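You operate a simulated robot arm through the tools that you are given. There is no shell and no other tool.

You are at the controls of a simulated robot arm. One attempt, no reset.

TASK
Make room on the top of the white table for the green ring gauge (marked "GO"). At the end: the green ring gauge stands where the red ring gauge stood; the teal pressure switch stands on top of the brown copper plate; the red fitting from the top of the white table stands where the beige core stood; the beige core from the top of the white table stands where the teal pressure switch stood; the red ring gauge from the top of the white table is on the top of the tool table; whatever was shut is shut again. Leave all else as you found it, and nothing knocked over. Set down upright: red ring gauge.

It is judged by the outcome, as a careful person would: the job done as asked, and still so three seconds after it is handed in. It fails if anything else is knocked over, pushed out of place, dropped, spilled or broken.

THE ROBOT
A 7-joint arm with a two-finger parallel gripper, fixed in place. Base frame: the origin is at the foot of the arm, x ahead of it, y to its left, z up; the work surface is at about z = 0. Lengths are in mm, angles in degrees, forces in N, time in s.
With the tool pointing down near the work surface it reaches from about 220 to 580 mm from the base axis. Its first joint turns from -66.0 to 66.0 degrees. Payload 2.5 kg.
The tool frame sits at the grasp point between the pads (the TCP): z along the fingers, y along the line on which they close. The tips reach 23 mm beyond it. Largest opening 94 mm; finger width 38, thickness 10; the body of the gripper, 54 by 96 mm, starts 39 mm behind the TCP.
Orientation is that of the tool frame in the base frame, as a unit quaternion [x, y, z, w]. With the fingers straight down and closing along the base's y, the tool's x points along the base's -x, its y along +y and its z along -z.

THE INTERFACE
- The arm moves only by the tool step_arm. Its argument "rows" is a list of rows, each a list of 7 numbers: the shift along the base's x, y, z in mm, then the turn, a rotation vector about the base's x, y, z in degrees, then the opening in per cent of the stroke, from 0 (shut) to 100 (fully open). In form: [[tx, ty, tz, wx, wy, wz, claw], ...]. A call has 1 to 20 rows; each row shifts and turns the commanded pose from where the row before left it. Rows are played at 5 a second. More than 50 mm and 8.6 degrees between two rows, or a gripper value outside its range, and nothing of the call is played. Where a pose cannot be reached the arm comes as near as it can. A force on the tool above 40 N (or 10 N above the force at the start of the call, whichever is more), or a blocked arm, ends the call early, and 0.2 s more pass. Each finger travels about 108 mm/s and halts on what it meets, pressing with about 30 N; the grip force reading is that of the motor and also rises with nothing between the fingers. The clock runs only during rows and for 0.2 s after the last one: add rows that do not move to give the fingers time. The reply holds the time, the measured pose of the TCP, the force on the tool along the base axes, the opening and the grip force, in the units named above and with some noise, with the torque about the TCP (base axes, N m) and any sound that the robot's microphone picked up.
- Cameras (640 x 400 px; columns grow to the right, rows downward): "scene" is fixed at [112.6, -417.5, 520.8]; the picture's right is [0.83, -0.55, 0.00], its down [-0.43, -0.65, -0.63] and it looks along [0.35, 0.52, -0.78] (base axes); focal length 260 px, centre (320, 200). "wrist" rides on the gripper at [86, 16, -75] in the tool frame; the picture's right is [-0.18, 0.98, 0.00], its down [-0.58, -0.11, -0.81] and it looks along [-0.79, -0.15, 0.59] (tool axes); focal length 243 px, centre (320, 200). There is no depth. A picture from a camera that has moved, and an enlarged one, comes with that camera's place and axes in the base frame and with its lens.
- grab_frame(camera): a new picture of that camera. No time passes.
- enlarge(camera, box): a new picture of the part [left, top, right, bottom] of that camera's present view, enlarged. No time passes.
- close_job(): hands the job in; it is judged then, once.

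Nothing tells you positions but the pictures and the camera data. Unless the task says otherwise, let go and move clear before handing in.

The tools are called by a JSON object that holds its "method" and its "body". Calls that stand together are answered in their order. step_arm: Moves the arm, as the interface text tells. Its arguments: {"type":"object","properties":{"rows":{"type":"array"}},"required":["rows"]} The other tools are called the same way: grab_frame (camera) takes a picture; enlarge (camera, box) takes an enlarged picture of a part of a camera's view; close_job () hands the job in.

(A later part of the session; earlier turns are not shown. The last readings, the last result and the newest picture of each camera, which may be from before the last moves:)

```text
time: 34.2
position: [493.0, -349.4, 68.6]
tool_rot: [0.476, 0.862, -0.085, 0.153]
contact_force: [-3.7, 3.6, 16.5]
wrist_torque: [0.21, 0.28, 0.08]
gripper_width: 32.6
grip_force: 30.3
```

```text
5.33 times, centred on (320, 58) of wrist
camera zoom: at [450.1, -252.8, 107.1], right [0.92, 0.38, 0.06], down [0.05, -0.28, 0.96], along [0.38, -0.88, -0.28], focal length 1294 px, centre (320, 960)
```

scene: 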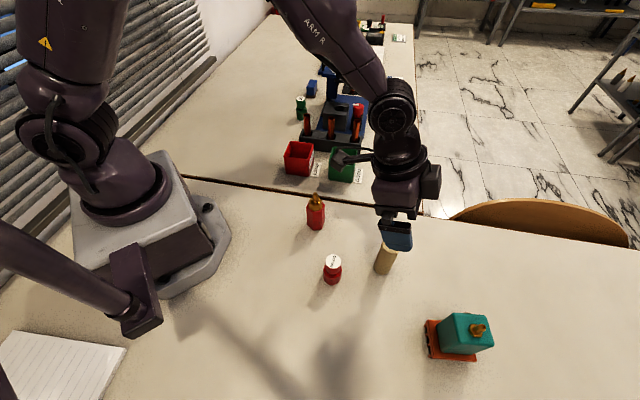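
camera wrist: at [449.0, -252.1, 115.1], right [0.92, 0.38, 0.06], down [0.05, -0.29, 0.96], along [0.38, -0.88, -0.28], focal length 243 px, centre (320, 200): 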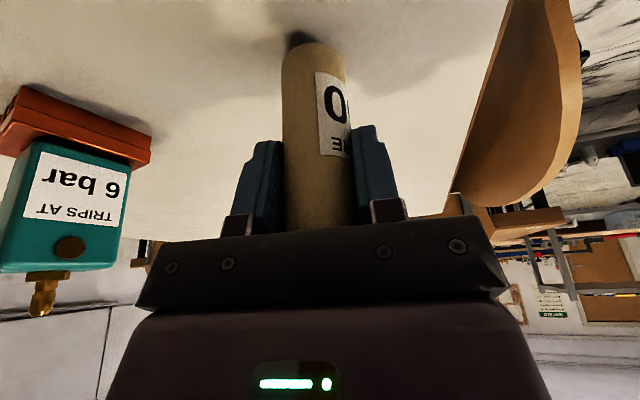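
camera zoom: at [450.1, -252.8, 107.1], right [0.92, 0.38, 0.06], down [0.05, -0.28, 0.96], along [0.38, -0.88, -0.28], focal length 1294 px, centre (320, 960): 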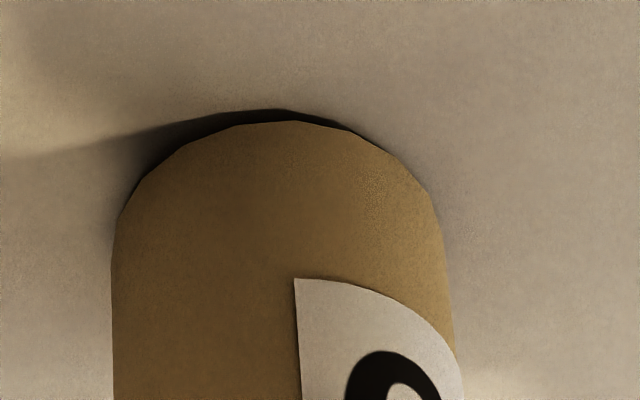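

The core is on the table with a 16 N press. I'll relieve 1 mm and open.

{"method": "step_arm", "body": {"rows": [[0, 0, 1.2, 0, 0, 0, 0], [0, 0, 0, 0, 0, 0, 0], [0, 0, 0, 0, 0, 0, 38], [0, 0, 0, 0, 0, 0, 45], [0, 0, 0, 0, 0, 0, 70], [0, 0, 0, 0, 0, 0, 100], [0, 0, 0, 0, 0, 0, 100]]}}

{"method": "grab_frame", "body": {"camera": "wrist"}}

```text
time: 35.8
position: [491.1, -350.5, 66.6]
tool_rot: [0.477, 0.862, -0.085, 0.152]
contact_force: [0.5, -0.7, -0.1]
wrist_torque: [0.02, 0.02, 0.0]
gripper_width: 94.1
grip_force: 0.1
```

```text
taken
camera wrist: at [449.0, -252.0, 106.8], right [0.92, 0.38, 0.06], down [0.05, -0.29, 0.96], along [0.38, -0.88, -0.28], focal length 243 px, centre (320, 200)
```

wrist: 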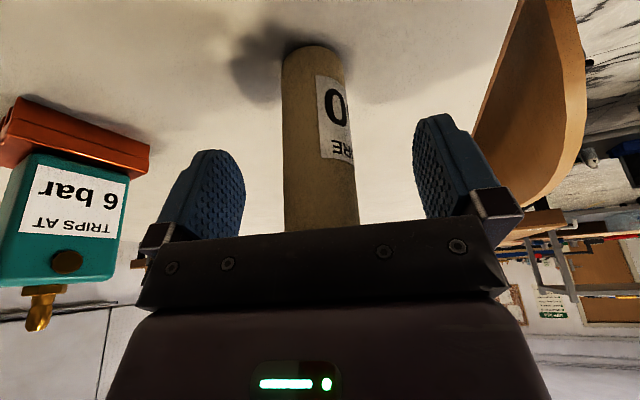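

The core stands upright in the switch's old spot. I'll rise, straighten the tool and move above the red fitting.

{"method": "step_arm", "body": {"rows": [[0, 0, 20, 0, 0, 0, 100], [0, 0, 34, 0, 0, 0, 100], [0, 0, 35, 0, 0, 0, 100], [0, 0, 35, 0, 0, 0, 100], [-21.77, 25.32, 2.2, 4.24, 2.65, 0, 100], [-21.77, 25.32, 2.2, 4.24, 2.65, 0, 100], [-21.77, 25.32, 2.2, 4.24, 2.65, 0, 100], [-21.77, 25.32, 2.2, 4.24, 2.65, 0, 100], [-21.77, 25.32, 2.2, 0, 0, 7.2, 100], [-21.77, 25.32, 2.2, 0, 0, 7.2, 100], [-21.77, 25.32, 2.2, 0, 0, 7.2, 100], [-21.77, 25.32, 2.2, 0, 0, 7.2, 100], [-21.77, 25.32, 2.2, 0, 0, 7.2, 100], [0, 0, 0, 0, 0, 0, 100], [0, 0, 0, 0, 0, 0, 100]]}}

{"method": "grab_frame", "body": {"camera": "wrist"}}

{"method": "grab_frame", "body": {"camera": "scene"}}

```text
time: 39.0
position: [297.6, -121.3, 210.7]
tool_rot: [0.189, 0.982, 0.0, 0.0]
contact_force: [0.9, -0.1, -0.8]
wrist_torque: [-0.03, -0.01, -0.01]
gripper_width: 94.3
grip_force: 0.1
```

```text
taken
camera wrist: at [224.1, -74.8, 284.2], right [0.54, 0.84, 0.0], down [0.5, -0.32, 0.81], along [0.68, -0.43, -0.59], focal length 243 px, centre (320, 200)
```

wrist: 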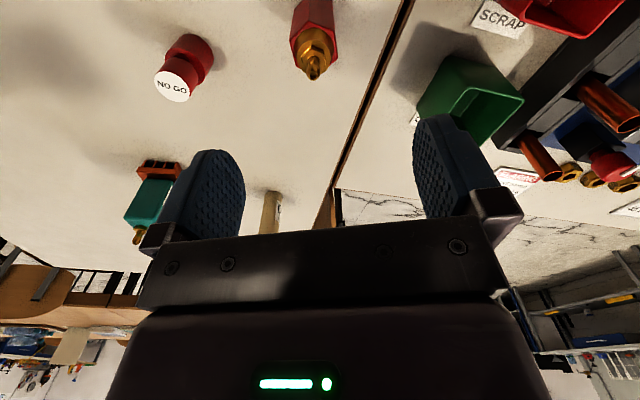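

```text
taken
```

scene: 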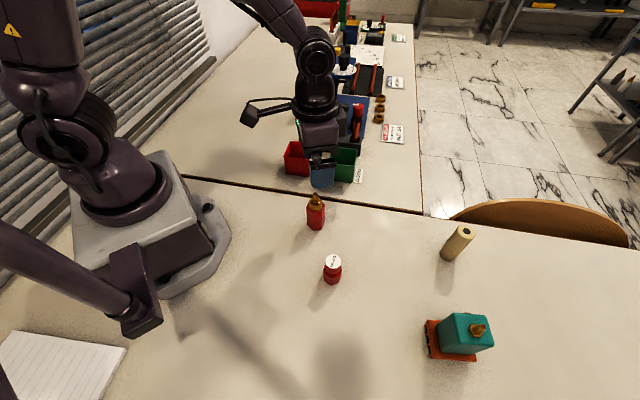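

Teal switch and core look right. I'll zoom in to refine the red fitting's position and flat orientation.

{"method": "enlarge", "body": {"camera": "wrist", "box": [260, 0, 370, 85]}}

{"method": "enlarge", "body": {"camera": "wrist", "box": [140, 20, 230, 110]}}

{"method": "enlarge", "body": {"camera": "scene", "box": [400, 210, 520, 370]}}

```text
4.71 times, centred on (315, 42) of wrist
camera zoom: at [224.1, -74.8, 284.2], right [0.54, 0.84, 0.0], down [0.5, -0.32, 0.81], along [0.68, -0.43, -0.59], focal length 1142 px, centre (344, 941)
```

zoom: 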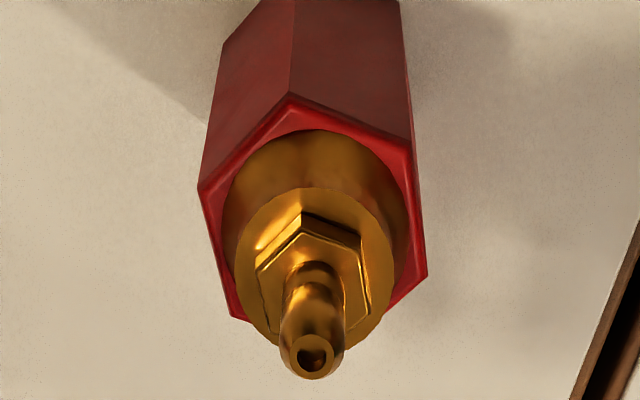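

```text
4.44 times, centred on (185, 65) of wrist
camera zoom: at [224.1, -74.8, 284.2], right [0.54, 0.84, 0.0], down [0.5, -0.32, 0.81], along [0.68, -0.43, -0.59], focal length 1078 px, centre (920, 800)
```

zoom: 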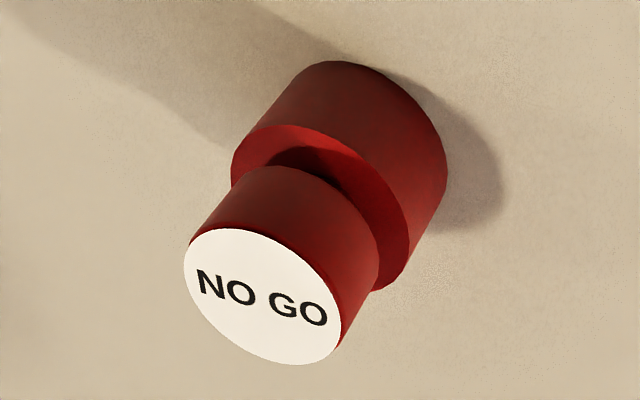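

```text
2.50 times, centred on (460, 290) of scene
camera zoom: at [112.6, -417.5, 520.8], right [0.83, -0.55, 0.0], down [-0.43, -0.65, -0.63], along [0.35, 0.52, -0.78], focal length 649 px, centre (-30, -25)
```

zoom: 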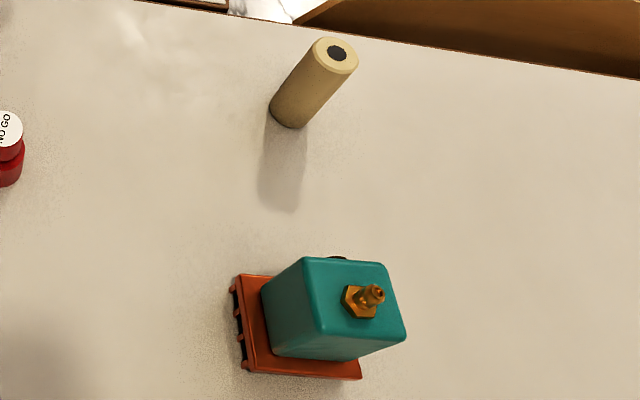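

I want to check how the switch sits on the plate more closely before going on.

{"method": "enlarge", "body": {"camera": "scene", "box": [420, 305, 500, 365]}}

{"method": "enlarge", "body": {"camera": "wrist", "box": [110, 150, 210, 250]}}

```text
6.67 times, centred on (460, 335) of scene
camera zoom: at [112.6, -417.5, 520.8], right [0.83, -0.55, 0.0], down [-0.43, -0.65, -0.63], along [0.35, 0.52, -0.78], focal length 1732 px, centre (-613, -700)
```

zoom: 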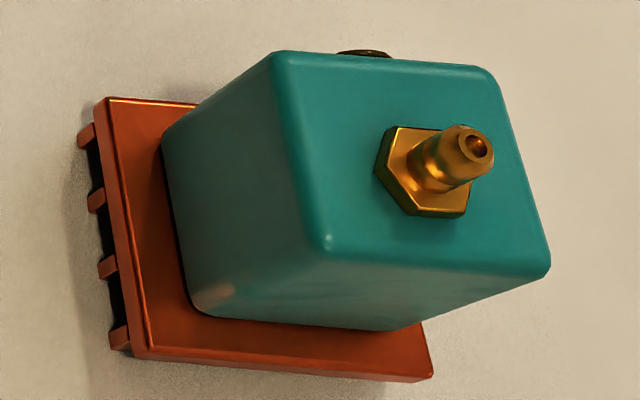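

```text
4.00 times, centred on (160, 200) of wrist
camera zoom: at [224.1, -74.8, 284.2], right [0.54, 0.84, 0.0], down [0.5, -0.32, 0.81], along [0.68, -0.43, -0.59], focal length 970 px, centre (960, 200)
```

zoom: 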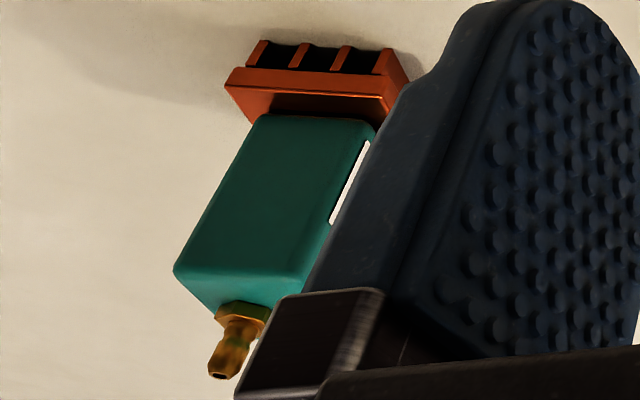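

The switch is fully supported, with several millimetres of plate on every side. I'll descend partway over the fitting and re-check the centring.

{"method": "step_arm", "body": {"rows": [[-1, -0.8, -20, 0, 0, 0, 100], [-1, -0.8, -20, 0, 0, 0, 100], [0, 0, -15, 0, 0, 0, 100], [0, 0, 0, 0, 0, 0, 100], [0, 0, 0, 0, 0, 0, 100]]}}

{"method": "grab_frame", "body": {"camera": "wrist"}}

{"method": "enlarge", "body": {"camera": "wrist", "box": [240, 0, 400, 140]}}

```text
time: 40.2
position: [294.6, -123.0, 154.5]
tool_rot: [0.189, 0.982, 0.0, 0.0]
contact_force: [-0.3, -0.4, -0.4]
wrist_torque: [0.0, -0.04, 0.0]
gripper_width: 94.0
grip_force: 0.2
```

```text
taken
camera wrist: at [220.4, -76.9, 229.0], right [0.54, 0.84, 0.0], down [0.5, -0.32, 0.81], along [0.68, -0.43, -0.59], focal length 243 px, centre (320, 200)
```

wrist: 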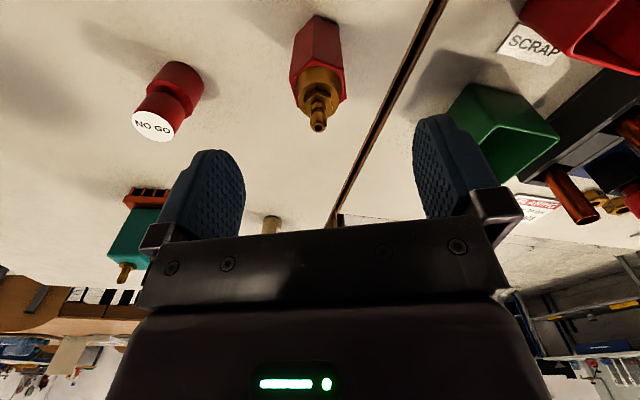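

```text
2.86 times, centred on (320, 70) of wrist
camera zoom: at [220.4, -76.9, 229.0], right [0.54, 0.84, 0.0], down [0.5, -0.32, 0.81], along [0.68, -0.43, -0.59], focal length 693 px, centre (320, 571)
```

zoom: 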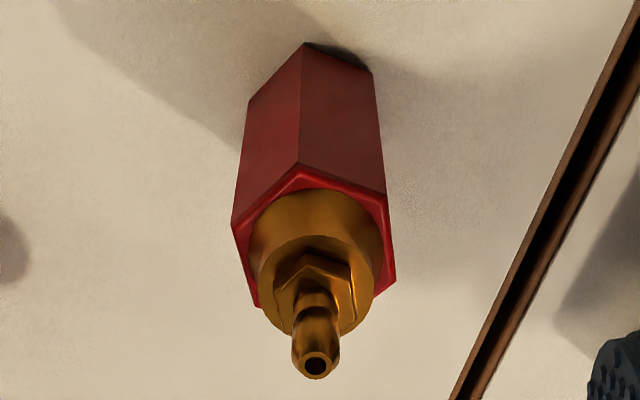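

The fitting is centred within about 1 mm and its flats match the jaw direction. I'll descend to z≈79, keeping the palm just above the brass barb, and close on the hex.

{"method": "step_arm", "body": {"rows": [[-0.5, -0.4, -20, 0, 0, 0, 100], [-0.5, -0.4, -20, 0, 0, 0, 100], [0, 0, -20, 0, 0, 0, 100], [0, 0, -10, 0, 0, 0, 100], [0, 0, -6, 0, 0, 0, 100], [0, 0, 0, 0, 0, 0, 100], [0, 0, 0, 0, 0, 0, 100]]}}

{"method": "grab_frame", "body": {"camera": "wrist"}}

{"method": "enlarge", "body": {"camera": "scene", "box": [260, 130, 400, 240]}}

```text
time: 41.8
position: [293.6, -125.3, 78.6]
tool_rot: [0.189, 0.982, 0.0, 0.0]
contact_force: [0.3, -0.4, 0.1]
wrist_torque: [0.0, 0.0, 0.0]
gripper_width: 94.0
grip_force: 0.0
```

```text
taken
camera wrist: at [219.1, -79.0, 153.2], right [0.54, 0.84, 0.0], down [0.5, -0.32, 0.81], along [0.68, -0.43, -0.59], focal length 243 px, centre (320, 200)
```

wrist: 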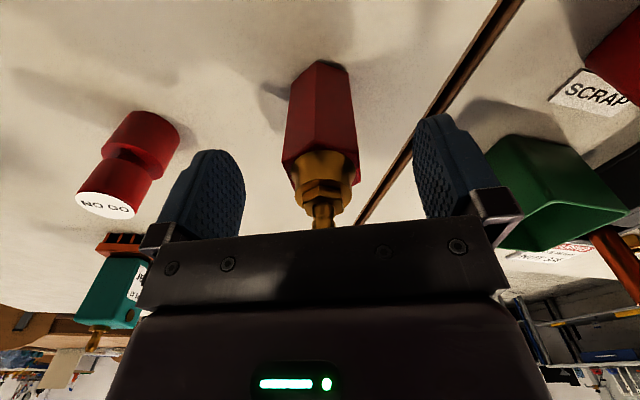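

```text
3.64 times, centred on (330, 185) of scene
camera zoom: at [112.6, -417.5, 520.8], right [0.83, -0.55, 0.0], down [-0.43, -0.65, -0.63], along [0.35, 0.52, -0.78], focal length 944 px, centre (284, 254)
```

zoom: 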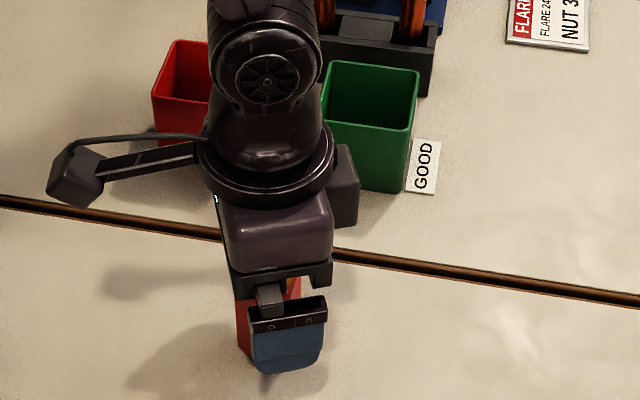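

{"method": "step_arm", "body": {"rows": [[0, 0, 0, 0, 0, 0, 70], [0, 0, 0, 0, 0, 0, 48], [0, 0, 0, 0, 0, 0, 20], [0, 0, 0, 0, 0, 0, 0], [0, 0, 0, 0, 0, 0, 0], [0, 0, 0, 0, 0, 0, 0]]}}

{"method": "grab_frame", "body": {"camera": "wrist"}}

```text
time: 43.2
position: [292.9, -125.1, 79.1]
tool_rot: [0.19, 0.982, 0.0, 0.0]
contact_force: [1.7, 1.8, 2.9]
wrist_torque: [0.02, -0.06, 0.01]
gripper_width: 36.0
grip_force: 29.8
```

```text
taken
camera wrist: at [219.2, -78.9, 153.4], right [0.54, 0.84, 0.0], down [0.5, -0.32, 0.81], along [0.68, -0.43, -0.59], focal length 243 px, centre (320, 200)
```

wrist: 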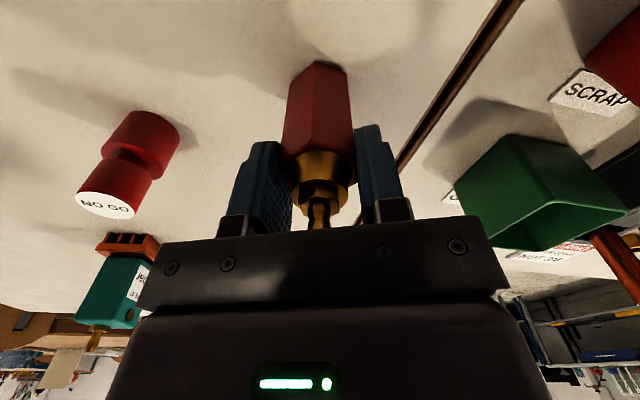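

Gripped at 36 mm, which matches the hex across its flats. I'll lift and check, then carry it to the core's old spot at (351,-294.5).

{"method": "step_arm", "body": {"rows": [[0, 0, 4, 0, 0, 0, 0], [0, 0, 4, 0, 0, 0, 0], [0, 0, 4, 0, 0, 0, 0], [0, 0, 0, 0, 0, 0, 0]]}}

{"method": "grab_frame", "body": {"camera": "wrist"}}

```text
time: 44.2
position: [292.9, -125.5, 92.6]
tool_rot: [0.19, 0.982, 0.001, -0.001]
contact_force: [-0.1, -0.4, -3.0]
wrist_torque: [-0.02, 0.04, -0.02]
gripper_width: 35.9
grip_force: 30.5
```

```text
taken
camera wrist: at [218.4, -79.1, 165.7], right [0.54, 0.84, 0.0], down [0.5, -0.32, 0.81], along [0.68, -0.43, -0.59], focal length 243 px, centre (320, 200)
```

wrist: 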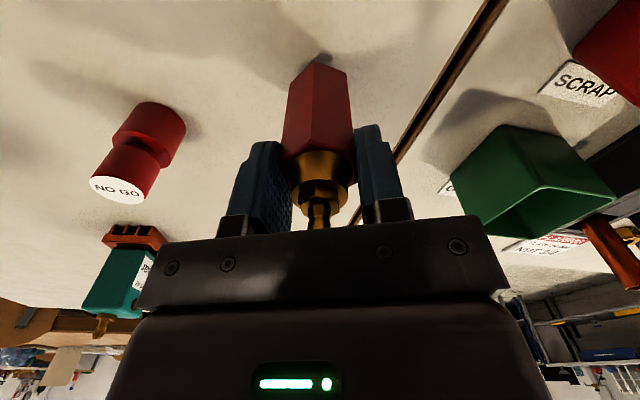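

{"method": "step_arm", "body": {"rows": [[0, 0, 18, 0, 0, 0, 0], [0, 0, 18, 0, 0, 0, 0], [0, 0, 18, 0, 0, 0, 0], [0, 0, 18, 0, 0, 0, 0], [8.39, -24.14, 0, 0, 0, 0, 0], [8.39, -24.14, 0, 0, 0, 0, 0], [8.39, -24.14, 0, 0, 0, 0, 0], [8.39, -24.14, 0, 0, 0, 0, 0], [8.39, -24.14, 0, 0, 0, 0, 0], [8.39, -24.14, 0, 0, 0, 0, 0], [8.39, -24.14, 0, 0, 0, 0, 0], [0, 0, 0, 0, 0, 0, 0], [0, 0, -20, 0, 0, 0, 0], [0, 0, -20, 0, 0, 0, 0], [0, 0, -20, 0, 0, 0, 0], [0, 0, -14, 0, 0, 0, 0], [0, 0, 0, 0, 0, 0, 0], [0, 0, 0, 0, 0, 0, 0]]}}

{"method": "grab_frame", "body": {"camera": "wrist"}}

{"method": "enlarge", "body": {"camera": "scene", "box": [300, 180, 480, 300]}}

```text
time: 48.0
position: [352.4, -293.7, 91.2]
tool_rot: [0.19, 0.982, 0.0, 0.001]
contact_force: [0.3, 0.5, -3.3]
wrist_torque: [-0.05, 0.0, 0.02]
gripper_width: 35.7
grip_force: 29.7
```

```text
taken
camera wrist: at [278.2, -247.2, 164.5], right [0.54, 0.84, 0.0], down [0.5, -0.32, 0.81], along [0.68, -0.43, -0.59], focal length 243 px, centre (320, 200)
```

wrist: 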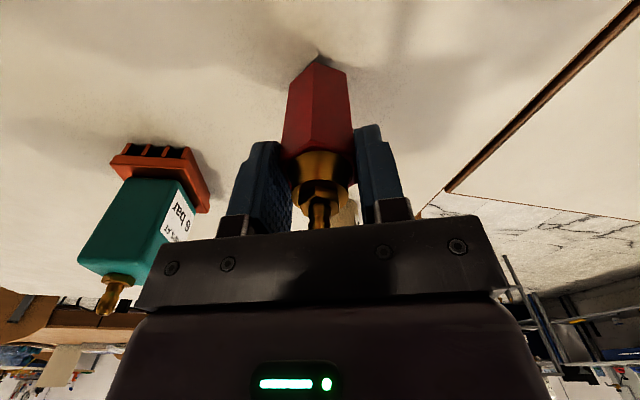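

```text
3.33 times, centred on (390, 240) of scene
camera zoom: at [112.6, -417.5, 520.8], right [0.83, -0.55, 0.0], down [-0.43, -0.65, -0.63], along [0.35, 0.52, -0.78], focal length 866 px, centre (87, 67)
```

zoom: 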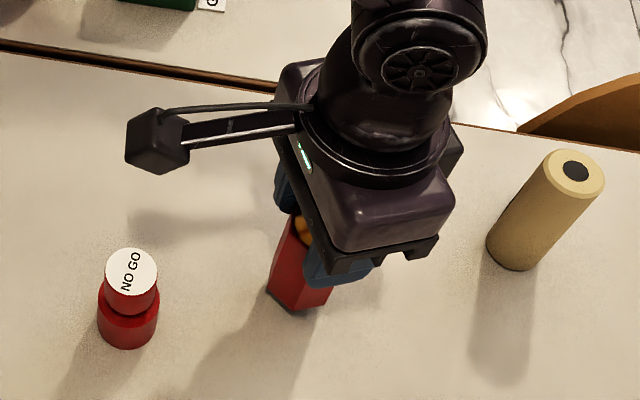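

It's above the core's old spot, and the gripper is clear of the red gauge and the core. I'll lower gently.

{"method": "step_arm", "body": {"rows": [[0, 0, -3, 0, 0, 0, 0], [0, 0, -3, 0, 0, 0, 0], [0, 0, -2, 0, 0, 0, 0], [0, 0, -1, 0, 0, 0, 0], [0, 0, 0, 0, 0, 0, 0]]}}

```text
time: 49.2
position: [351.4, -293.1, 81.4]
tool_rot: [0.19, 0.982, 0.0, 0.0]
contact_force: [0.8, -0.8, -3.3]
wrist_torque: [-0.02, -0.01, -0.01]
gripper_width: 35.8
grip_force: 29.9
```

{"method": "step_arm", "body": {"rows": [[0, 0, -0.8, 0, 0, 0, 0], [0, 0, -0.6, 0, 0, 0, 0], [0, 0, 0, 0, 0, 0, 0]]}}

{"method": "enlarge", "body": {"camera": "wrist", "box": [260, 40, 380, 115]}}

```text
time: 50.0
position: [351.5, -293.4, 79.7]
tool_rot: [0.191, 0.982, -0.001, 0.0]
contact_force: [0.3, -0.3, -3.0]
wrist_torque: [0.03, 0.0, -0.01]
gripper_width: 35.9
grip_force: 29.8
```

```text
5.33 times, centred on (320, 78) of wrist
camera zoom: at [277.3, -247.4, 153.5], right [0.54, 0.84, 0.0], down [0.5, -0.32, 0.81], along [0.68, -0.43, -0.59], focal length 1294 px, centre (320, 853)
```

zoom: 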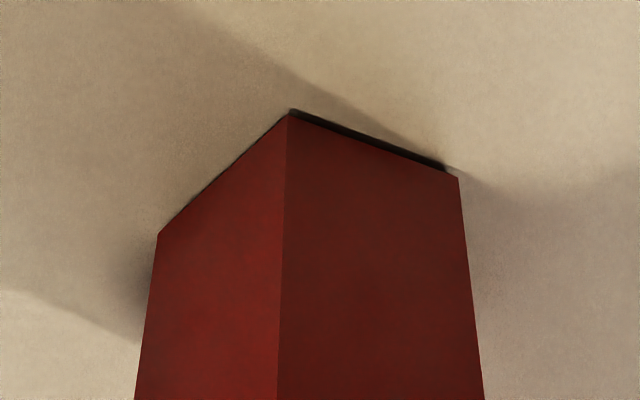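

Still hanging just above the table, so I'll keep lowering in tiny steps.

{"method": "step_arm", "body": {"rows": [[0, 0, -0.6, 0, 0, 0, 0], [0, 0, -0.5, 0, 0, 0, 0], [0, 0, 0, 0, 0, 0, 0]]}}

```text
time: 50.8
position: [350.5, -293.6, 80.0]
tool_rot: [0.189, 0.982, 0.0, 0.001]
contact_force: [-4.7, 3.1, 15.0]
wrist_torque: [0.19, 0.38, -0.04]
gripper_width: 35.7
grip_force: 30.1
```

Contact made at 15 N. I'll relieve it and open.

{"method": "step_arm", "body": {"rows": [[0, 0, 0.9, 0, 0, 0, 0], [0, 0, 0, 0, 0, 0, 0], [0, 0, 0, 0, 0, 0, 42], [0, 0, 0, 0, 0, 0, 50], [0, 0, 0, 0, 0, 0, 75], [0, 0, 0, 0, 0, 0, 100], [0, 0, 0, 0, 0, 0, 100]]}}

{"method": "grab_frame", "body": {"camera": "wrist"}}

```text
time: 52.4
position: [351.7, -294.0, 78.7]
tool_rot: [0.189, 0.982, 0.0, 0.0]
contact_force: [0.6, -0.2, -0.1]
wrist_torque: [0.02, 0.01, 0.03]
gripper_width: 94.1
grip_force: 0.2
```

```text
taken
camera wrist: at [277.5, -247.1, 153.1], right [0.54, 0.84, 0.0], down [0.5, -0.32, 0.81], along [0.68, -0.43, -0.59], focal length 243 px, centre (320, 200)
```

wrist: 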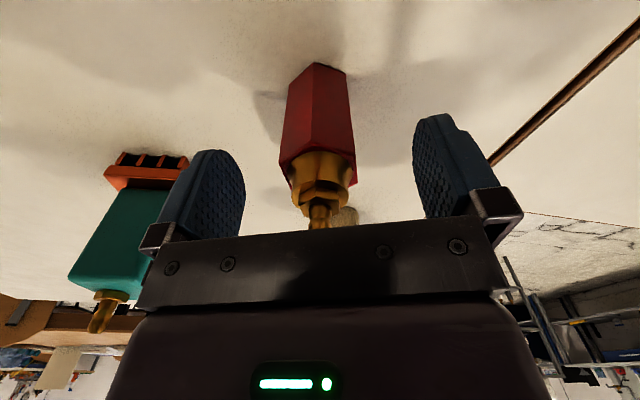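

The fitting stands in the core's old spot. I'll rise and go above the red ring gauge.

{"method": "step_arm", "body": {"rows": [[0, 0, 20, 0, 0, 0, 100], [0, 0, 33, 0, 0, 0, 100], [0, 0, 34, 0, 0, 0, 100], [0, 0, 33, 0, 0, 0, 100], [-24.85, 10.6, 0, 0, 0, -5.8, 100], [-24.85, 10.6, 0, 0, 0, -5.8, 100], [-24.85, 10.6, 0, 0, 0, -5.8, 100], [-24.85, 10.6, 0, 0, 0, -5.8, 100], [0, 0, 0, 0, 0, 0, 100], [0, 0, 0, 0, 0, 0, 100]]}}

{"method": "grab_frame", "body": {"camera": "wrist"}}

{"method": "grab_frame", "body": {"camera": "scene"}}

```text
time: 54.6
position: [250.8, -249.3, 199.9]
tool_rot: [0.384, 0.923, 0.0, 0.0]
contact_force: [-0.8, 0.3, 0.0]
wrist_torque: [-0.01, 0.0, 0.01]
gripper_width: 93.7
grip_force: 0.1
```

```text
taken
camera wrist: at [201.7, -179.0, 273.9], right [0.83, 0.56, 0.0], down [0.33, -0.49, 0.81], along [0.45, -0.67, -0.59], focal length 243 px, centre (320, 200)
```

wrist: 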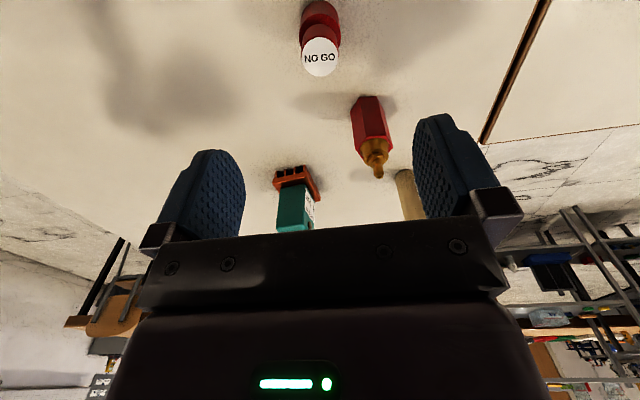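

```text
taken
```

scene: 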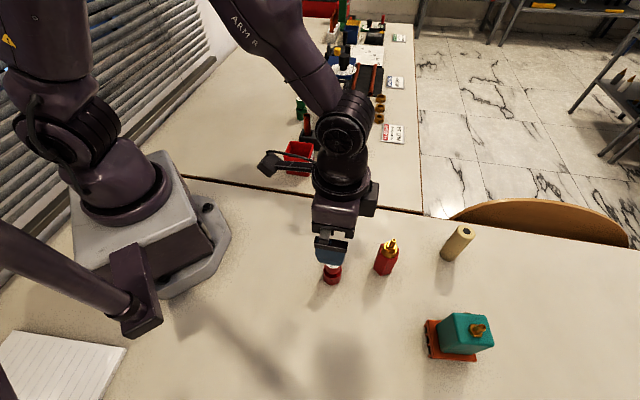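

The red gauge is centred below the gripper. I'll descend in two stages.

{"method": "step_arm", "body": {"rows": [[0, 0, -25, 0, 0, 0, 100], [0, 0, -25, 0, 0, 0, 100], [0, 0, -25, 0, 0, 0, 100], [0, 0, -25, 0, 0, 0, 100], [0, 0, -20, 0, 0, 0, 100], [0, 0, 0, 0, 0, 0, 100], [0, 0, 0, 0, 0, 0, 100]]}}

{"method": "grab_frame", "body": {"camera": "wrist"}}

```text
time: 56.2
position: [251.2, -252.6, 79.0]
tool_rot: [0.383, 0.924, 0.0, 0.001]
contact_force: [-0.2, -0.4, -0.6]
wrist_torque: [0.03, -0.02, -0.01]
gripper_width: 94.0
grip_force: 0.0
```

```text
taken
camera wrist: at [201.1, -180.2, 153.5], right [0.83, 0.56, 0.0], down [0.33, -0.49, 0.81], along [0.45, -0.67, -0.59], focal length 243 px, centre (320, 200)
```

wrist: 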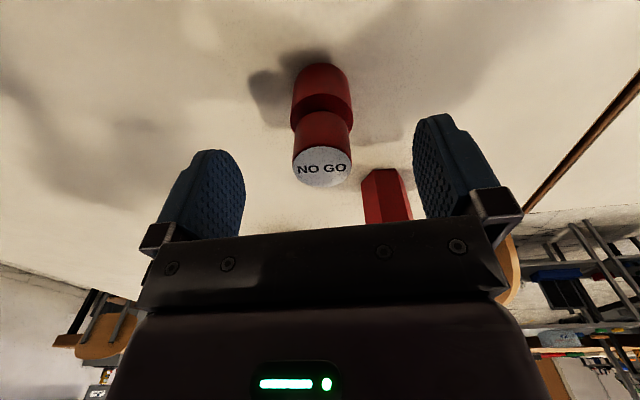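

Perfectly centred, and the top height of about 70 mm is confirmed. I'll descend to z≈38 and close on the wide lower ring.

{"method": "step_arm", "body": {"rows": [[0, 0, -15, 0, 0, 0, 100], [0, 0, -14, 0, 0, 0, 100], [0, 0, -11, 0, 0, 0, 100], [0, 0, 0, 0, 0, 0, 100], [0, 0, 0, 0, 0, 0, 70], [0, 0, 0, 0, 0, 0, 48], [0, 0, 0, 0, 0, 0, 20], [0, 0, 0, 0, 0, 0, 0], [0, 0, 0, 0, 0, 0, 0], [0, 0, 0, 0, 0, 0, 0]]}}

{"method": "grab_frame", "body": {"camera": "wrist"}}

```text
time: 58.4
position: [252.1, -252.6, 38.6]
tool_rot: [0.383, 0.924, 0.0, 0.0]
contact_force: [0.2, -0.3, 0.2]
wrist_torque: [-0.02, -0.01, 0.02]
gripper_width: 37.4
grip_force: 30.2
```

```text
taken
camera wrist: at [202.8, -180.3, 113.0], right [0.83, 0.56, 0.0], down [0.33, -0.49, 0.81], along [0.45, -0.67, -0.59], focal length 243 px, centre (320, 200)
```

wrist: 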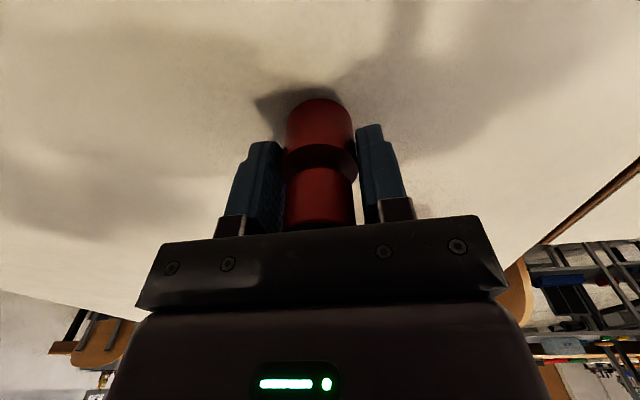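

{"method": "step_arm", "body": {"rows": [[0, 0, 4, 0, 0, 0, 0], [0, 0, 4, 0, 0, 0, 0], [0, 0, 4, 0, 0, 0, 0], [0, 0, 0, 0, 0, 0, 0]]}}

{"method": "grab_frame", "body": {"camera": "wrist"}}

{"method": "enlarge", "body": {"camera": "scene", "box": [180, 90, 340, 200]}}

```text
time: 59.4
position: [251.4, -252.4, 51.4]
tool_rot: [0.383, 0.924, 0.0, 0.0]
contact_force: [0.1, 0.0, -0.5]
wrist_torque: [-0.02, 0.01, 0.02]
gripper_width: 37.1
grip_force: 29.6
```

```text
taken
camera wrist: at [202.9, -180.4, 125.5], right [0.83, 0.56, 0.0], down [0.33, -0.49, 0.81], along [0.45, -0.67, -0.59], focal length 243 px, centre (320, 200)
```

wrist: 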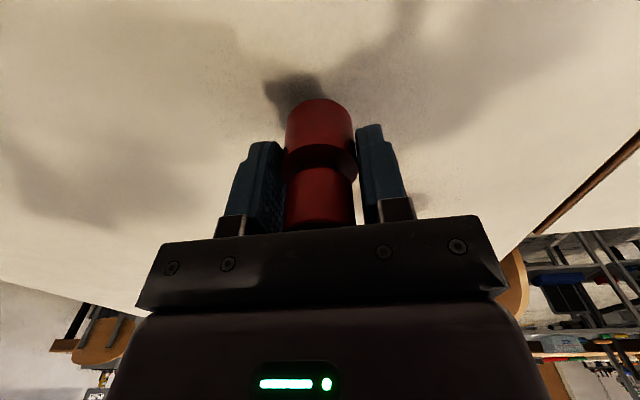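

```text
3.64 times, centred on (260, 145) of scene
camera zoom: at [112.6, -417.5, 520.8], right [0.83, -0.55, 0.0], down [-0.43, -0.65, -0.63], along [0.35, 0.52, -0.78], focal length 944 px, centre (538, 400)
```

zoom: 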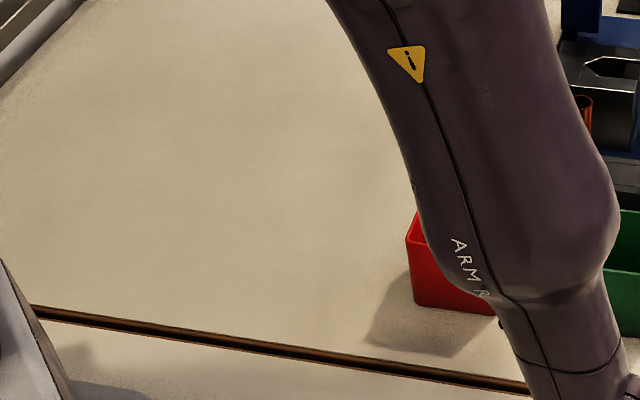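

The gauge came up clean. I'll raise to z≈200 and carry it to open tool-table space near (300, 200).

{"method": "step_arm", "body": {"rows": [[0, 0, 30, 0, 0, 0, 0], [0, 0, 30, 0, 0, 0, 0], [0, 0, 30, 0, 0, 0, 0], [0, 0, 30, 0, 0, 0, 0], [0, 0, 30, 0, 0, 0, 0], [3.22, 30.14, 0, 0, 0, 5.33, 0], [3.22, 30.14, 0, 0, 0, 5.33, 0], [3.22, 30.14, 0, 0, 0, 5.33, 0], [3.22, 30.14, 0, 0, 0, 5.33, 0], [3.22, 30.14, 0, 0, 0, 5.33, 0], [3.22, 30.14, 0, 0, 0, 5.33, 0], [3.22, 30.14, 0, 0, 0, 5.33, 0], [3.22, 30.14, 0, 0, 0, 5.33, 0], [3.22, 30.14, 0, 0, 0, 5.33, 0], [3.22, 30.14, 0, 0, 0, 5.33, 0], [3.22, 30.14, 0, 0, 0, 5.33, 0], [3.22, 30.14, 0, 0, 0, 5.33, 0], [3.22, 30.14, 0, 0, 0, 5.33, 0], [3.22, 30.14, 0, 0, 0, 5.33, 0], [3.22, 30.14, 0, 0, 0, 5.33, 0]]}}

{"method": "grab_frame", "body": {"camera": "wrist"}}

{"method": "grab_frame", "body": {"camera": "scene"}}

```text
time: 63.6
position: [297.8, 200.7, 199.6]
tool_rot: [-0.3, 0.954, 0.0, 0.0]
contact_force: [0.3, -0.2, -1.7]
wrist_torque: [-0.01, -0.05, 0.01]
gripper_width: 36.4
grip_force: 29.3
```

```text
taken
camera wrist: at [219.0, 163.5, 274.3], right [-0.41, 0.91, 0.0], down [0.54, 0.24, 0.81], along [0.73, 0.33, -0.59], focal length 243 px, centre (320, 200)
```

wrist: 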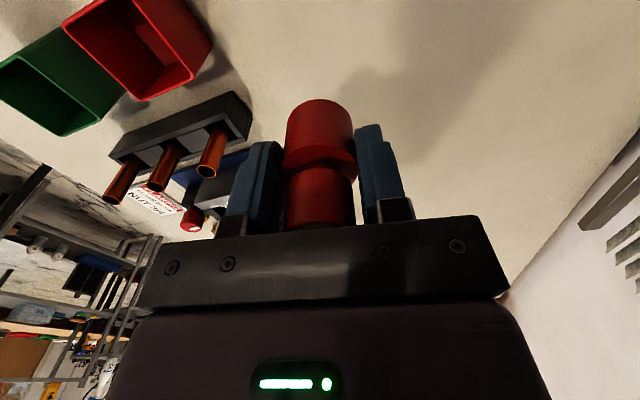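

```text
taken
```

scene: 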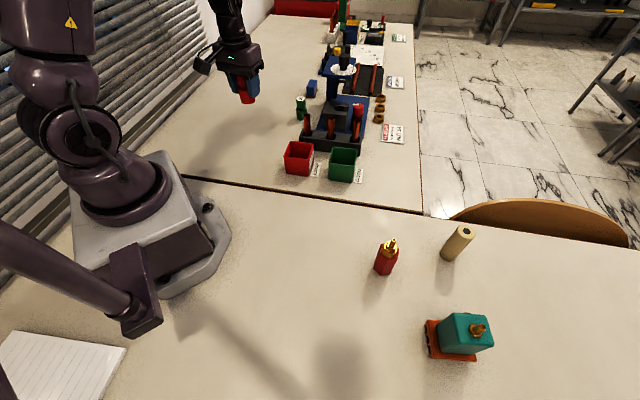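

The area below is clear open table. I'll descend to about 10 mm above.

{"method": "step_arm", "body": {"rows": [[0, 0, -25, 0, 0, 0, 0], [0, 0, -25, 0, 0, 0, 0], [0, 0, -25, 0, 0, 0, 0], [0, 0, -25, 0, 0, 0, 0], [0, 0, -20, 0, 0, 0, 0], [0, 0, -15, 0, 0, 0, 0], [0, 0, -10, 0, 0, 0, 0], [0, 0, -7, 0, 0, 0, 0], [0, 0, 0, 0, 0, 0, 0], [0, 0, 0, 0, 0, 0, 0]]}}

{"method": "grab_frame", "body": {"camera": "wrist"}}

```text
time: 65.8
position: [300.4, 199.1, 49.5]
tool_rot: [-0.3, 0.954, 0.0, 0.0]
contact_force: [-0.2, -0.1, -1.3]
wrist_torque: [0.01, -0.03, -0.01]
gripper_width: 36.8
grip_force: 29.6
```

```text
taken
camera wrist: at [220.6, 162.5, 123.9], right [-0.41, 0.91, 0.0], down [0.54, 0.24, 0.81], along [0.74, 0.33, -0.59], focal length 243 px, centre (320, 200)
```

wrist: 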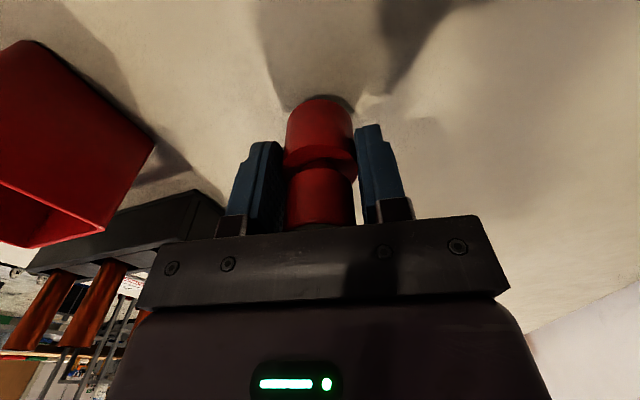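

{"method": "step_arm", "body": {"rows": [[0, 0, -3, 0, 0, 0, 0], [0, 0, -3, 0, 0, 0, 0], [0, 0, -2, 0, 0, 0, 0], [0, 0, -1, 0, 0, 0, 0], [0, 0, 0, 0, 0, 0, 0]]}}

{"method": "enlarge", "body": {"camera": "wrist", "box": [260, 70, 380, 145]}}

```text
time: 67.0
position: [299.9, 200.6, 39.9]
tool_rot: [-0.299, 0.954, 0.0, 0.0]
contact_force: [-0.1, 0.2, -1.2]
wrist_torque: [-0.02, 0.04, -0.02]
gripper_width: 36.4
grip_force: 29.8
```

```text
5.33 times, centred on (320, 108) of wrist
camera zoom: at [220.5, 163.1, 114.1], right [-0.41, 0.91, 0.0], down [0.54, 0.24, 0.81], along [0.74, 0.33, -0.59], focal length 1294 px, centre (320, 693)
```

zoom: 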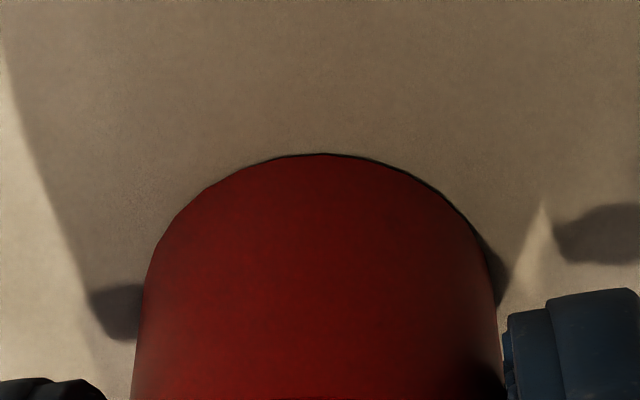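

Almost touching, so I'll make the final tiny steps.

{"method": "step_arm", "body": {"rows": [[0, 0, -0.7, 0, 0, 0, 0], [0, 0, -0.6, 0, 0, 0, 0], [0, 0, 0, 0, 0, 0, 0]]}}

```text
time: 67.8
position: [300.7, 200.3, 39.9]
tool_rot: [-0.301, 0.954, 0.0, 0.0]
contact_force: [-4.9, -3.4, 15.7]
wrist_torque: [0.0, 0.09, -0.01]
gripper_width: 36.4
grip_force: 30.0
```

{"method": "step_arm", "body": {"rows": [[0, 0, 0.9, 0, 0, 0, 0], [0, 0, 0, 0, 0, 0, 0], [0, 0, 0, 0, 0, 0, 43], [0, 0, 0, 0, 0, 0, 50], [0, 0, 0, 0, 0, 0, 75], [0, 0, 0, 0, 0, 0, 100], [0, 0, 0, 0, 0, 0, 100]]}}

{"method": "grab_frame", "body": {"camera": "wrist"}}

```text
time: 69.4
position: [300.3, 199.9, 40.7]
tool_rot: [-0.3, 0.954, 0.0, 0.001]
contact_force: [-0.4, -0.3, 0.1]
wrist_torque: [0.01, 0.04, 0.02]
gripper_width: 94.1
grip_force: 0.1
```

```text
taken
camera wrist: at [220.3, 163.0, 113.6], right [-0.41, 0.91, 0.0], down [0.54, 0.24, 0.81], along [0.74, 0.33, -0.59], focal length 243 px, centre (320, 200)
```

wrist: 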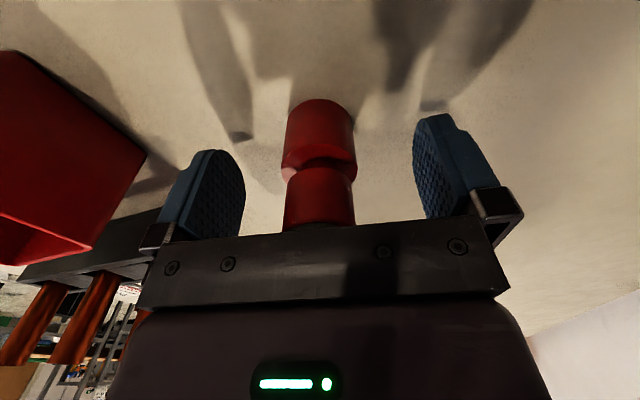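

The red gauge stands upright on the tool table. I'll rise and go to a hover over the green gauge.

{"method": "step_arm", "body": {"rows": [[0, 0, 20, 0, 0, 0, 100], [0, 0, 40, 0, 0, 0, 100], [0, 0, 40, 0, 0, 0, 100], [0, 0, 40, 0, 0, 0, 100], [0, 0, 20, 0, 0, 0, 100], [27.4, 10.36, 0, 0, 0, -0.83, 100], [27.4, 10.36, 0, 0, 0, -0.83, 100], [27.4, 10.36, 0, 0, 0, -0.83, 100], [27.4, 10.36, 0, 0, 0, -0.83, 100], [27.4, 10.36, 0, 0, 0, -0.83, 100], [27.4, 10.36, 0, 0, 0, -0.83, 100], [27.4, 10.36, 0, 0, 0, -0.83, 100], [0, 0, 0, 0, 0, 0, 100], [0, 0, 0, 0, 0, 0, 100]]}}

{"method": "grab_frame", "body": {"camera": "wrist"}}

{"method": "grab_frame", "body": {"camera": "scene"}}

```text
time: 72.4
position: [491.5, 273.8, 198.6]
tool_rot: [-0.251, 0.968, 0.0, 0.0]
contact_force: [-1.2, 0.5, -0.6]
wrist_torque: [-0.02, 0.0, 0.02]
gripper_width: 94.0
grip_force: 0.1
```

```text
taken
camera wrist: at [407.9, 245.1, 274.0], right [-0.32, 0.95, 0.0], down [0.56, 0.19, 0.81], along [0.76, 0.26, -0.59], focal length 243 px, centre (320, 200)
```

wrist: 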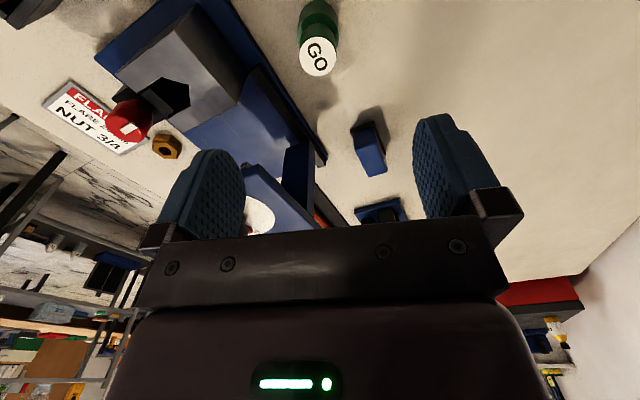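

```text
taken
```

scene: 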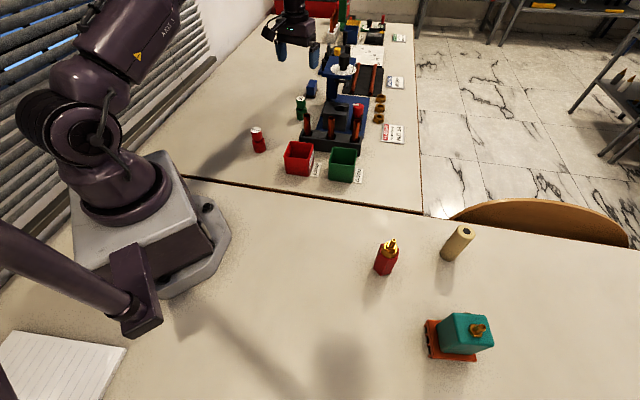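

The green gauge is centred under the gripper and the jig edge is about 73 mm away. I'll narrow the opening to 75% and descend in stages.

{"method": "step_arm", "body": {"rows": [[0, 0, 0, 0, 0, 0, 75], [0, 0, -25, 0, 0, 0, 75], [0, 0, -25, 0, 0, 0, 75], [0, 0, -25, 0, 0, 0, 75], [0, 0, -25, 0, 0, 0, 75], [0, 0, -20, 0, 0, 0, 75], [0, 0, 0, 0, 0, 0, 75], [0, 0, 0, 0, 0, 0, 75]]}}

{"method": "grab_frame", "body": {"camera": "wrist"}}

{"method": "enlarge", "body": {"camera": "scene", "box": [240, 50, 400, 160]}}

```text
time: 74.2
position: [492.1, 273.1, 79.2]
tool_rot: [-0.252, 0.968, 0.0, 0.0]
contact_force: [0.0, 0.5, 0.4]
wrist_torque: [0.0, -0.02, -0.01]
gripper_width: 70.7
grip_force: 0.1
```

```text
taken
camera wrist: at [408.2, 243.9, 155.0], right [-0.32, 0.95, 0.0], down [0.56, 0.19, 0.81], along [0.76, 0.26, -0.59], focal length 243 px, centre (320, 200)
```

wrist: 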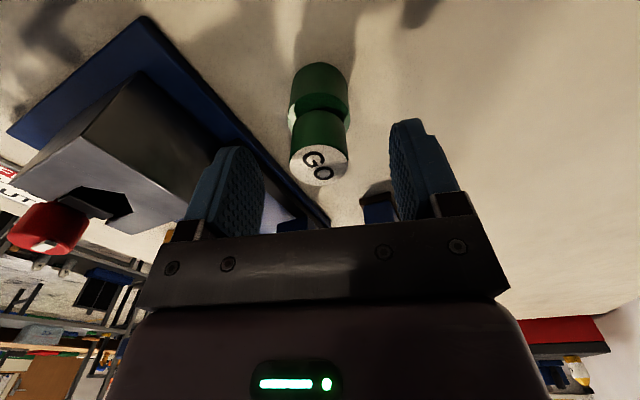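

```text
3.64 times, centred on (320, 105) of scene
camera zoom: at [112.6, -417.5, 520.8], right [0.83, -0.55, 0.0], down [-0.43, -0.65, -0.63], along [0.35, 0.52, -0.78], focal length 944 px, centre (320, 546)
```

zoom: 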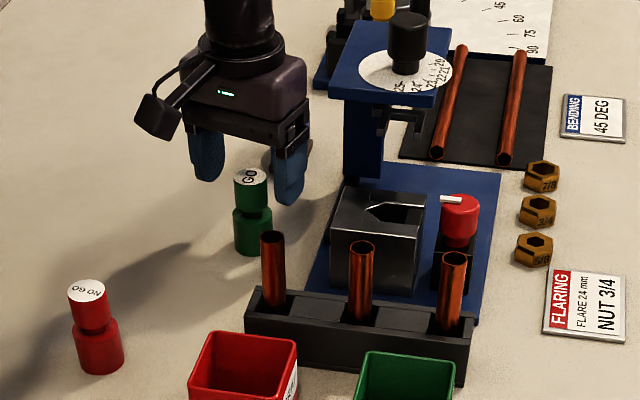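

Centred, with clear margins all round. I'll descend and close on the lower ring.

{"method": "step_arm", "body": {"rows": [[0, 0, -15, 0, 0, 0, 75], [0, 0, -14, 0, 0, 0, 75], [0, 0, -11, 0, 0, 0, 75], [0, 0, 0, 0, 0, 0, 75], [0, 0, 0, 0, 0, 0, 48], [0, 0, 0, 0, 0, 0, 20], [0, 0, 0, 0, 0, 0, 0], [0, 0, 0, 0, 0, 0, 0], [0, 0, 0, 0, 0, 0, 0]]}}

{"method": "grab_frame", "body": {"camera": "wrist"}}

```text
time: 76.2
position: [492.1, 273.8, 38.4]
tool_rot: [-0.252, 0.968, 0.0, 0.0]
contact_force: [0.0, 0.0, -0.1]
wrist_torque: [-0.01, 0.0, -0.01]
gripper_width: 38.7
grip_force: 30.3
```

```text
taken
camera wrist: at [409.5, 244.8, 113.7], right [-0.32, 0.95, 0.0], down [0.56, 0.19, 0.81], along [0.76, 0.26, -0.59], focal length 243 px, centre (320, 200)
```

wrist: 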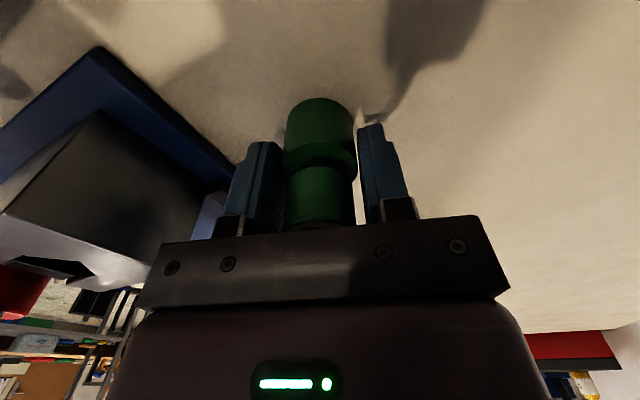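

{"method": "step_arm", "body": {"rows": [[0, 0, 4, 0, 0, 0, 0], [0, 0, 4, 0, 0, 0, 0], [0, 0, 4, 0, 0, 0, 0], [0, 0, 0, 0, 0, 0, 0]]}}

{"method": "grab_frame", "body": {"camera": "wrist"}}

```text
time: 77.2
position: [491.6, 273.2, 50.5]
tool_rot: [-0.251, 0.968, 0.0, 0.0]
contact_force: [-0.4, 0.2, -1.3]
wrist_torque: [0.01, -0.02, -0.03]
gripper_width: 38.9
grip_force: 30.1
```

```text
taken
camera wrist: at [408.9, 244.7, 125.7], right [-0.32, 0.95, 0.0], down [0.56, 0.19, 0.81], along [0.76, 0.26, -0.59], focal length 243 px, centre (320, 200)
```

wrist: 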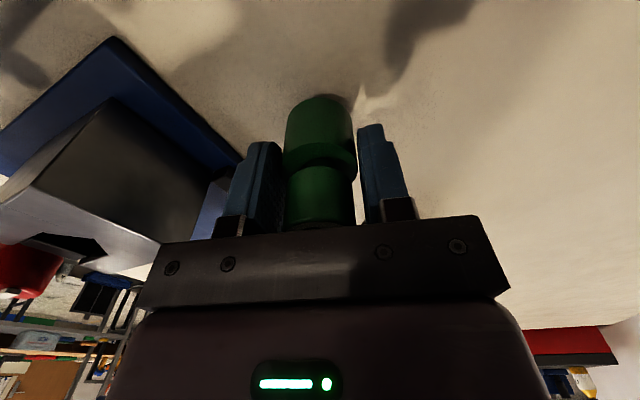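

The gauge came up cleanly. I'll raise it well above the jig and tubes first, then carry it across.

{"method": "step_arm", "body": {"rows": [[0, 0, 28, 0, 0, 0, 0], [0, 0, 28, 0, 0, 0, 0], [0, 0, 28, 0, 0, 0, 0], [0, 0, 28, 0, 0, 0, 0], [0, 0, 28, 0, 0, 0, 0], [0, 0, 30, 0, 0, 0, 0], [0, 0, 0, 0, 0, 0, 0]]}}

{"method": "step_arm", "body": {"rows": [[-12.64, -27.61, 0, 0, 0, -3.89, 0], [-12.64, -27.61, 0, 0, 0, -3.89, 0], [-12.64, -27.61, 0, 0, 0, -3.89, 0], [-12.64, -27.61, 0, 0, 0, -3.89, 0], [-12.64, -27.61, 0, 0, 0, -3.89, 0], [-12.64, -27.61, 0, 0, 0, -3.89, 0], [-12.64, -27.61, 0, 0, 0, -3.89, 0], [-12.64, -27.61, 0, 0, 0, -3.89, 0], [-12.64, -27.61, 0, 0, 0, -3.89, 0], [-12.64, -27.61, 0, 0, 0, -3.89, 0], [-12.64, -27.61, 0, 0, 0, -3.89, 0], [-12.64, -27.61, 0, 0, 0, -3.89, 0], [-12.64, -27.61, 0, 0, 0, -3.89, 0], [-12.64, -27.61, 0, 0, 0, -3.89, 0], [-12.64, -27.61, 0, 0, 0, -3.89, 0], [-12.64, -27.61, 0, 0, 0, -3.89, 0], [-12.64, -27.61, 0, 0, 0, -3.89, 0], [-12.64, -27.61, 0, 0, 0, -3.89, 0], [-12.64, -27.61, 0, 0, 0, -3.89, 0], [0, 0, 0, 0, 0, 0, 0]]}}

{"method": "grab_frame", "body": {"camera": "wrist"}}

{"method": "grab_frame", "body": {"camera": "scene"}}

```text
time: 78.8
position: [493.4, 272.3, 222.2]
tool_rot: [-0.251, 0.968, 0.0, 0.0]
contact_force: [-0.9, -0.2, -0.8]
wrist_torque: [0.02, 0.01, 0.01]
gripper_width: 38.7
grip_force: 30.0
```

```text
time: 83.0
position: [251.4, -249.8, 221.8]
tool_rot: [0.382, 0.924, 0.001, 0.001]
contact_force: [-0.9, 0.1, -1.0]
wrist_torque: [0.01, 0.02, 0.02]
gripper_width: 38.6
grip_force: 30.0
```

```text
taken
camera wrist: at [202.7, -178.6, 296.1], right [0.82, 0.57, 0.0], down [0.33, -0.49, 0.81], along [0.46, -0.66, -0.59], focal length 243 px, centre (320, 200)
```

wrist: 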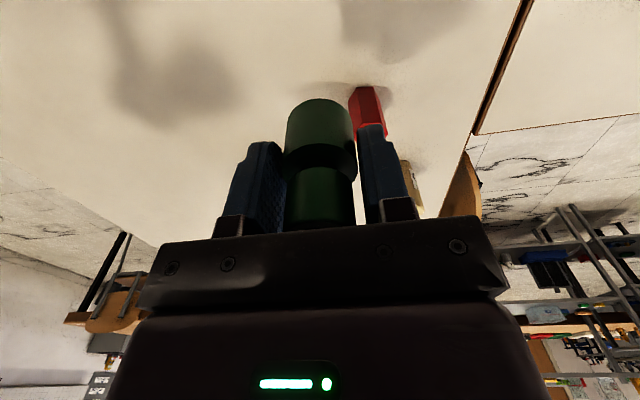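

```text
taken
```

scene: 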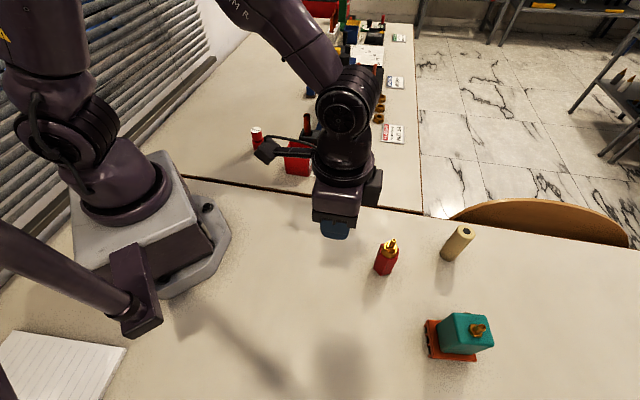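

Over the red gauge's old spot (252,-252). I'll descend to just above the table.

{"method": "step_arm", "body": {"rows": [[0, 0, -25, 0, 0, 0, 0], [0, 0, -25, 0, 0, 0, 0], [0, 0, -25, 0, 0, 0, 0], [0, 0, -25, 0, 0, 0, 0], [0, 0, -25, 0, 0, 0, 0], [0, 0, -25, 0, 0, 0, 0], [0, 0, -15, 0, 0, 0, 0], [0, 0, -8, 0, 0, 0, 0], [0, 0, 0, 0, 0, 0, 0], [0, 0, 0, 0, 0, 0, 0]]}}

{"method": "grab_frame", "body": {"camera": "wrist"}}

```text
time: 85.2
position: [251.6, -251.9, 49.6]
tool_rot: [0.382, 0.924, 0.0, 0.0]
contact_force: [0.3, 0.5, -0.6]
wrist_torque: [0.02, 0.0, 0.0]
gripper_width: 38.7
grip_force: 29.9
```

```text
taken
camera wrist: at [202.8, -179.9, 123.1], right [0.82, 0.57, 0.0], down [0.34, -0.49, 0.81], along [0.46, -0.66, -0.59], focal length 243 px, centre (320, 200)
```

wrist: 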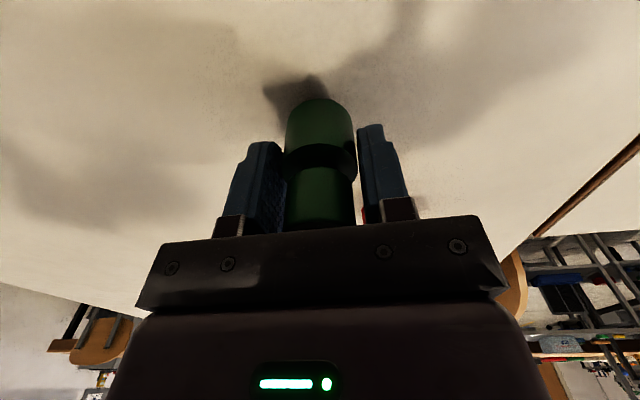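

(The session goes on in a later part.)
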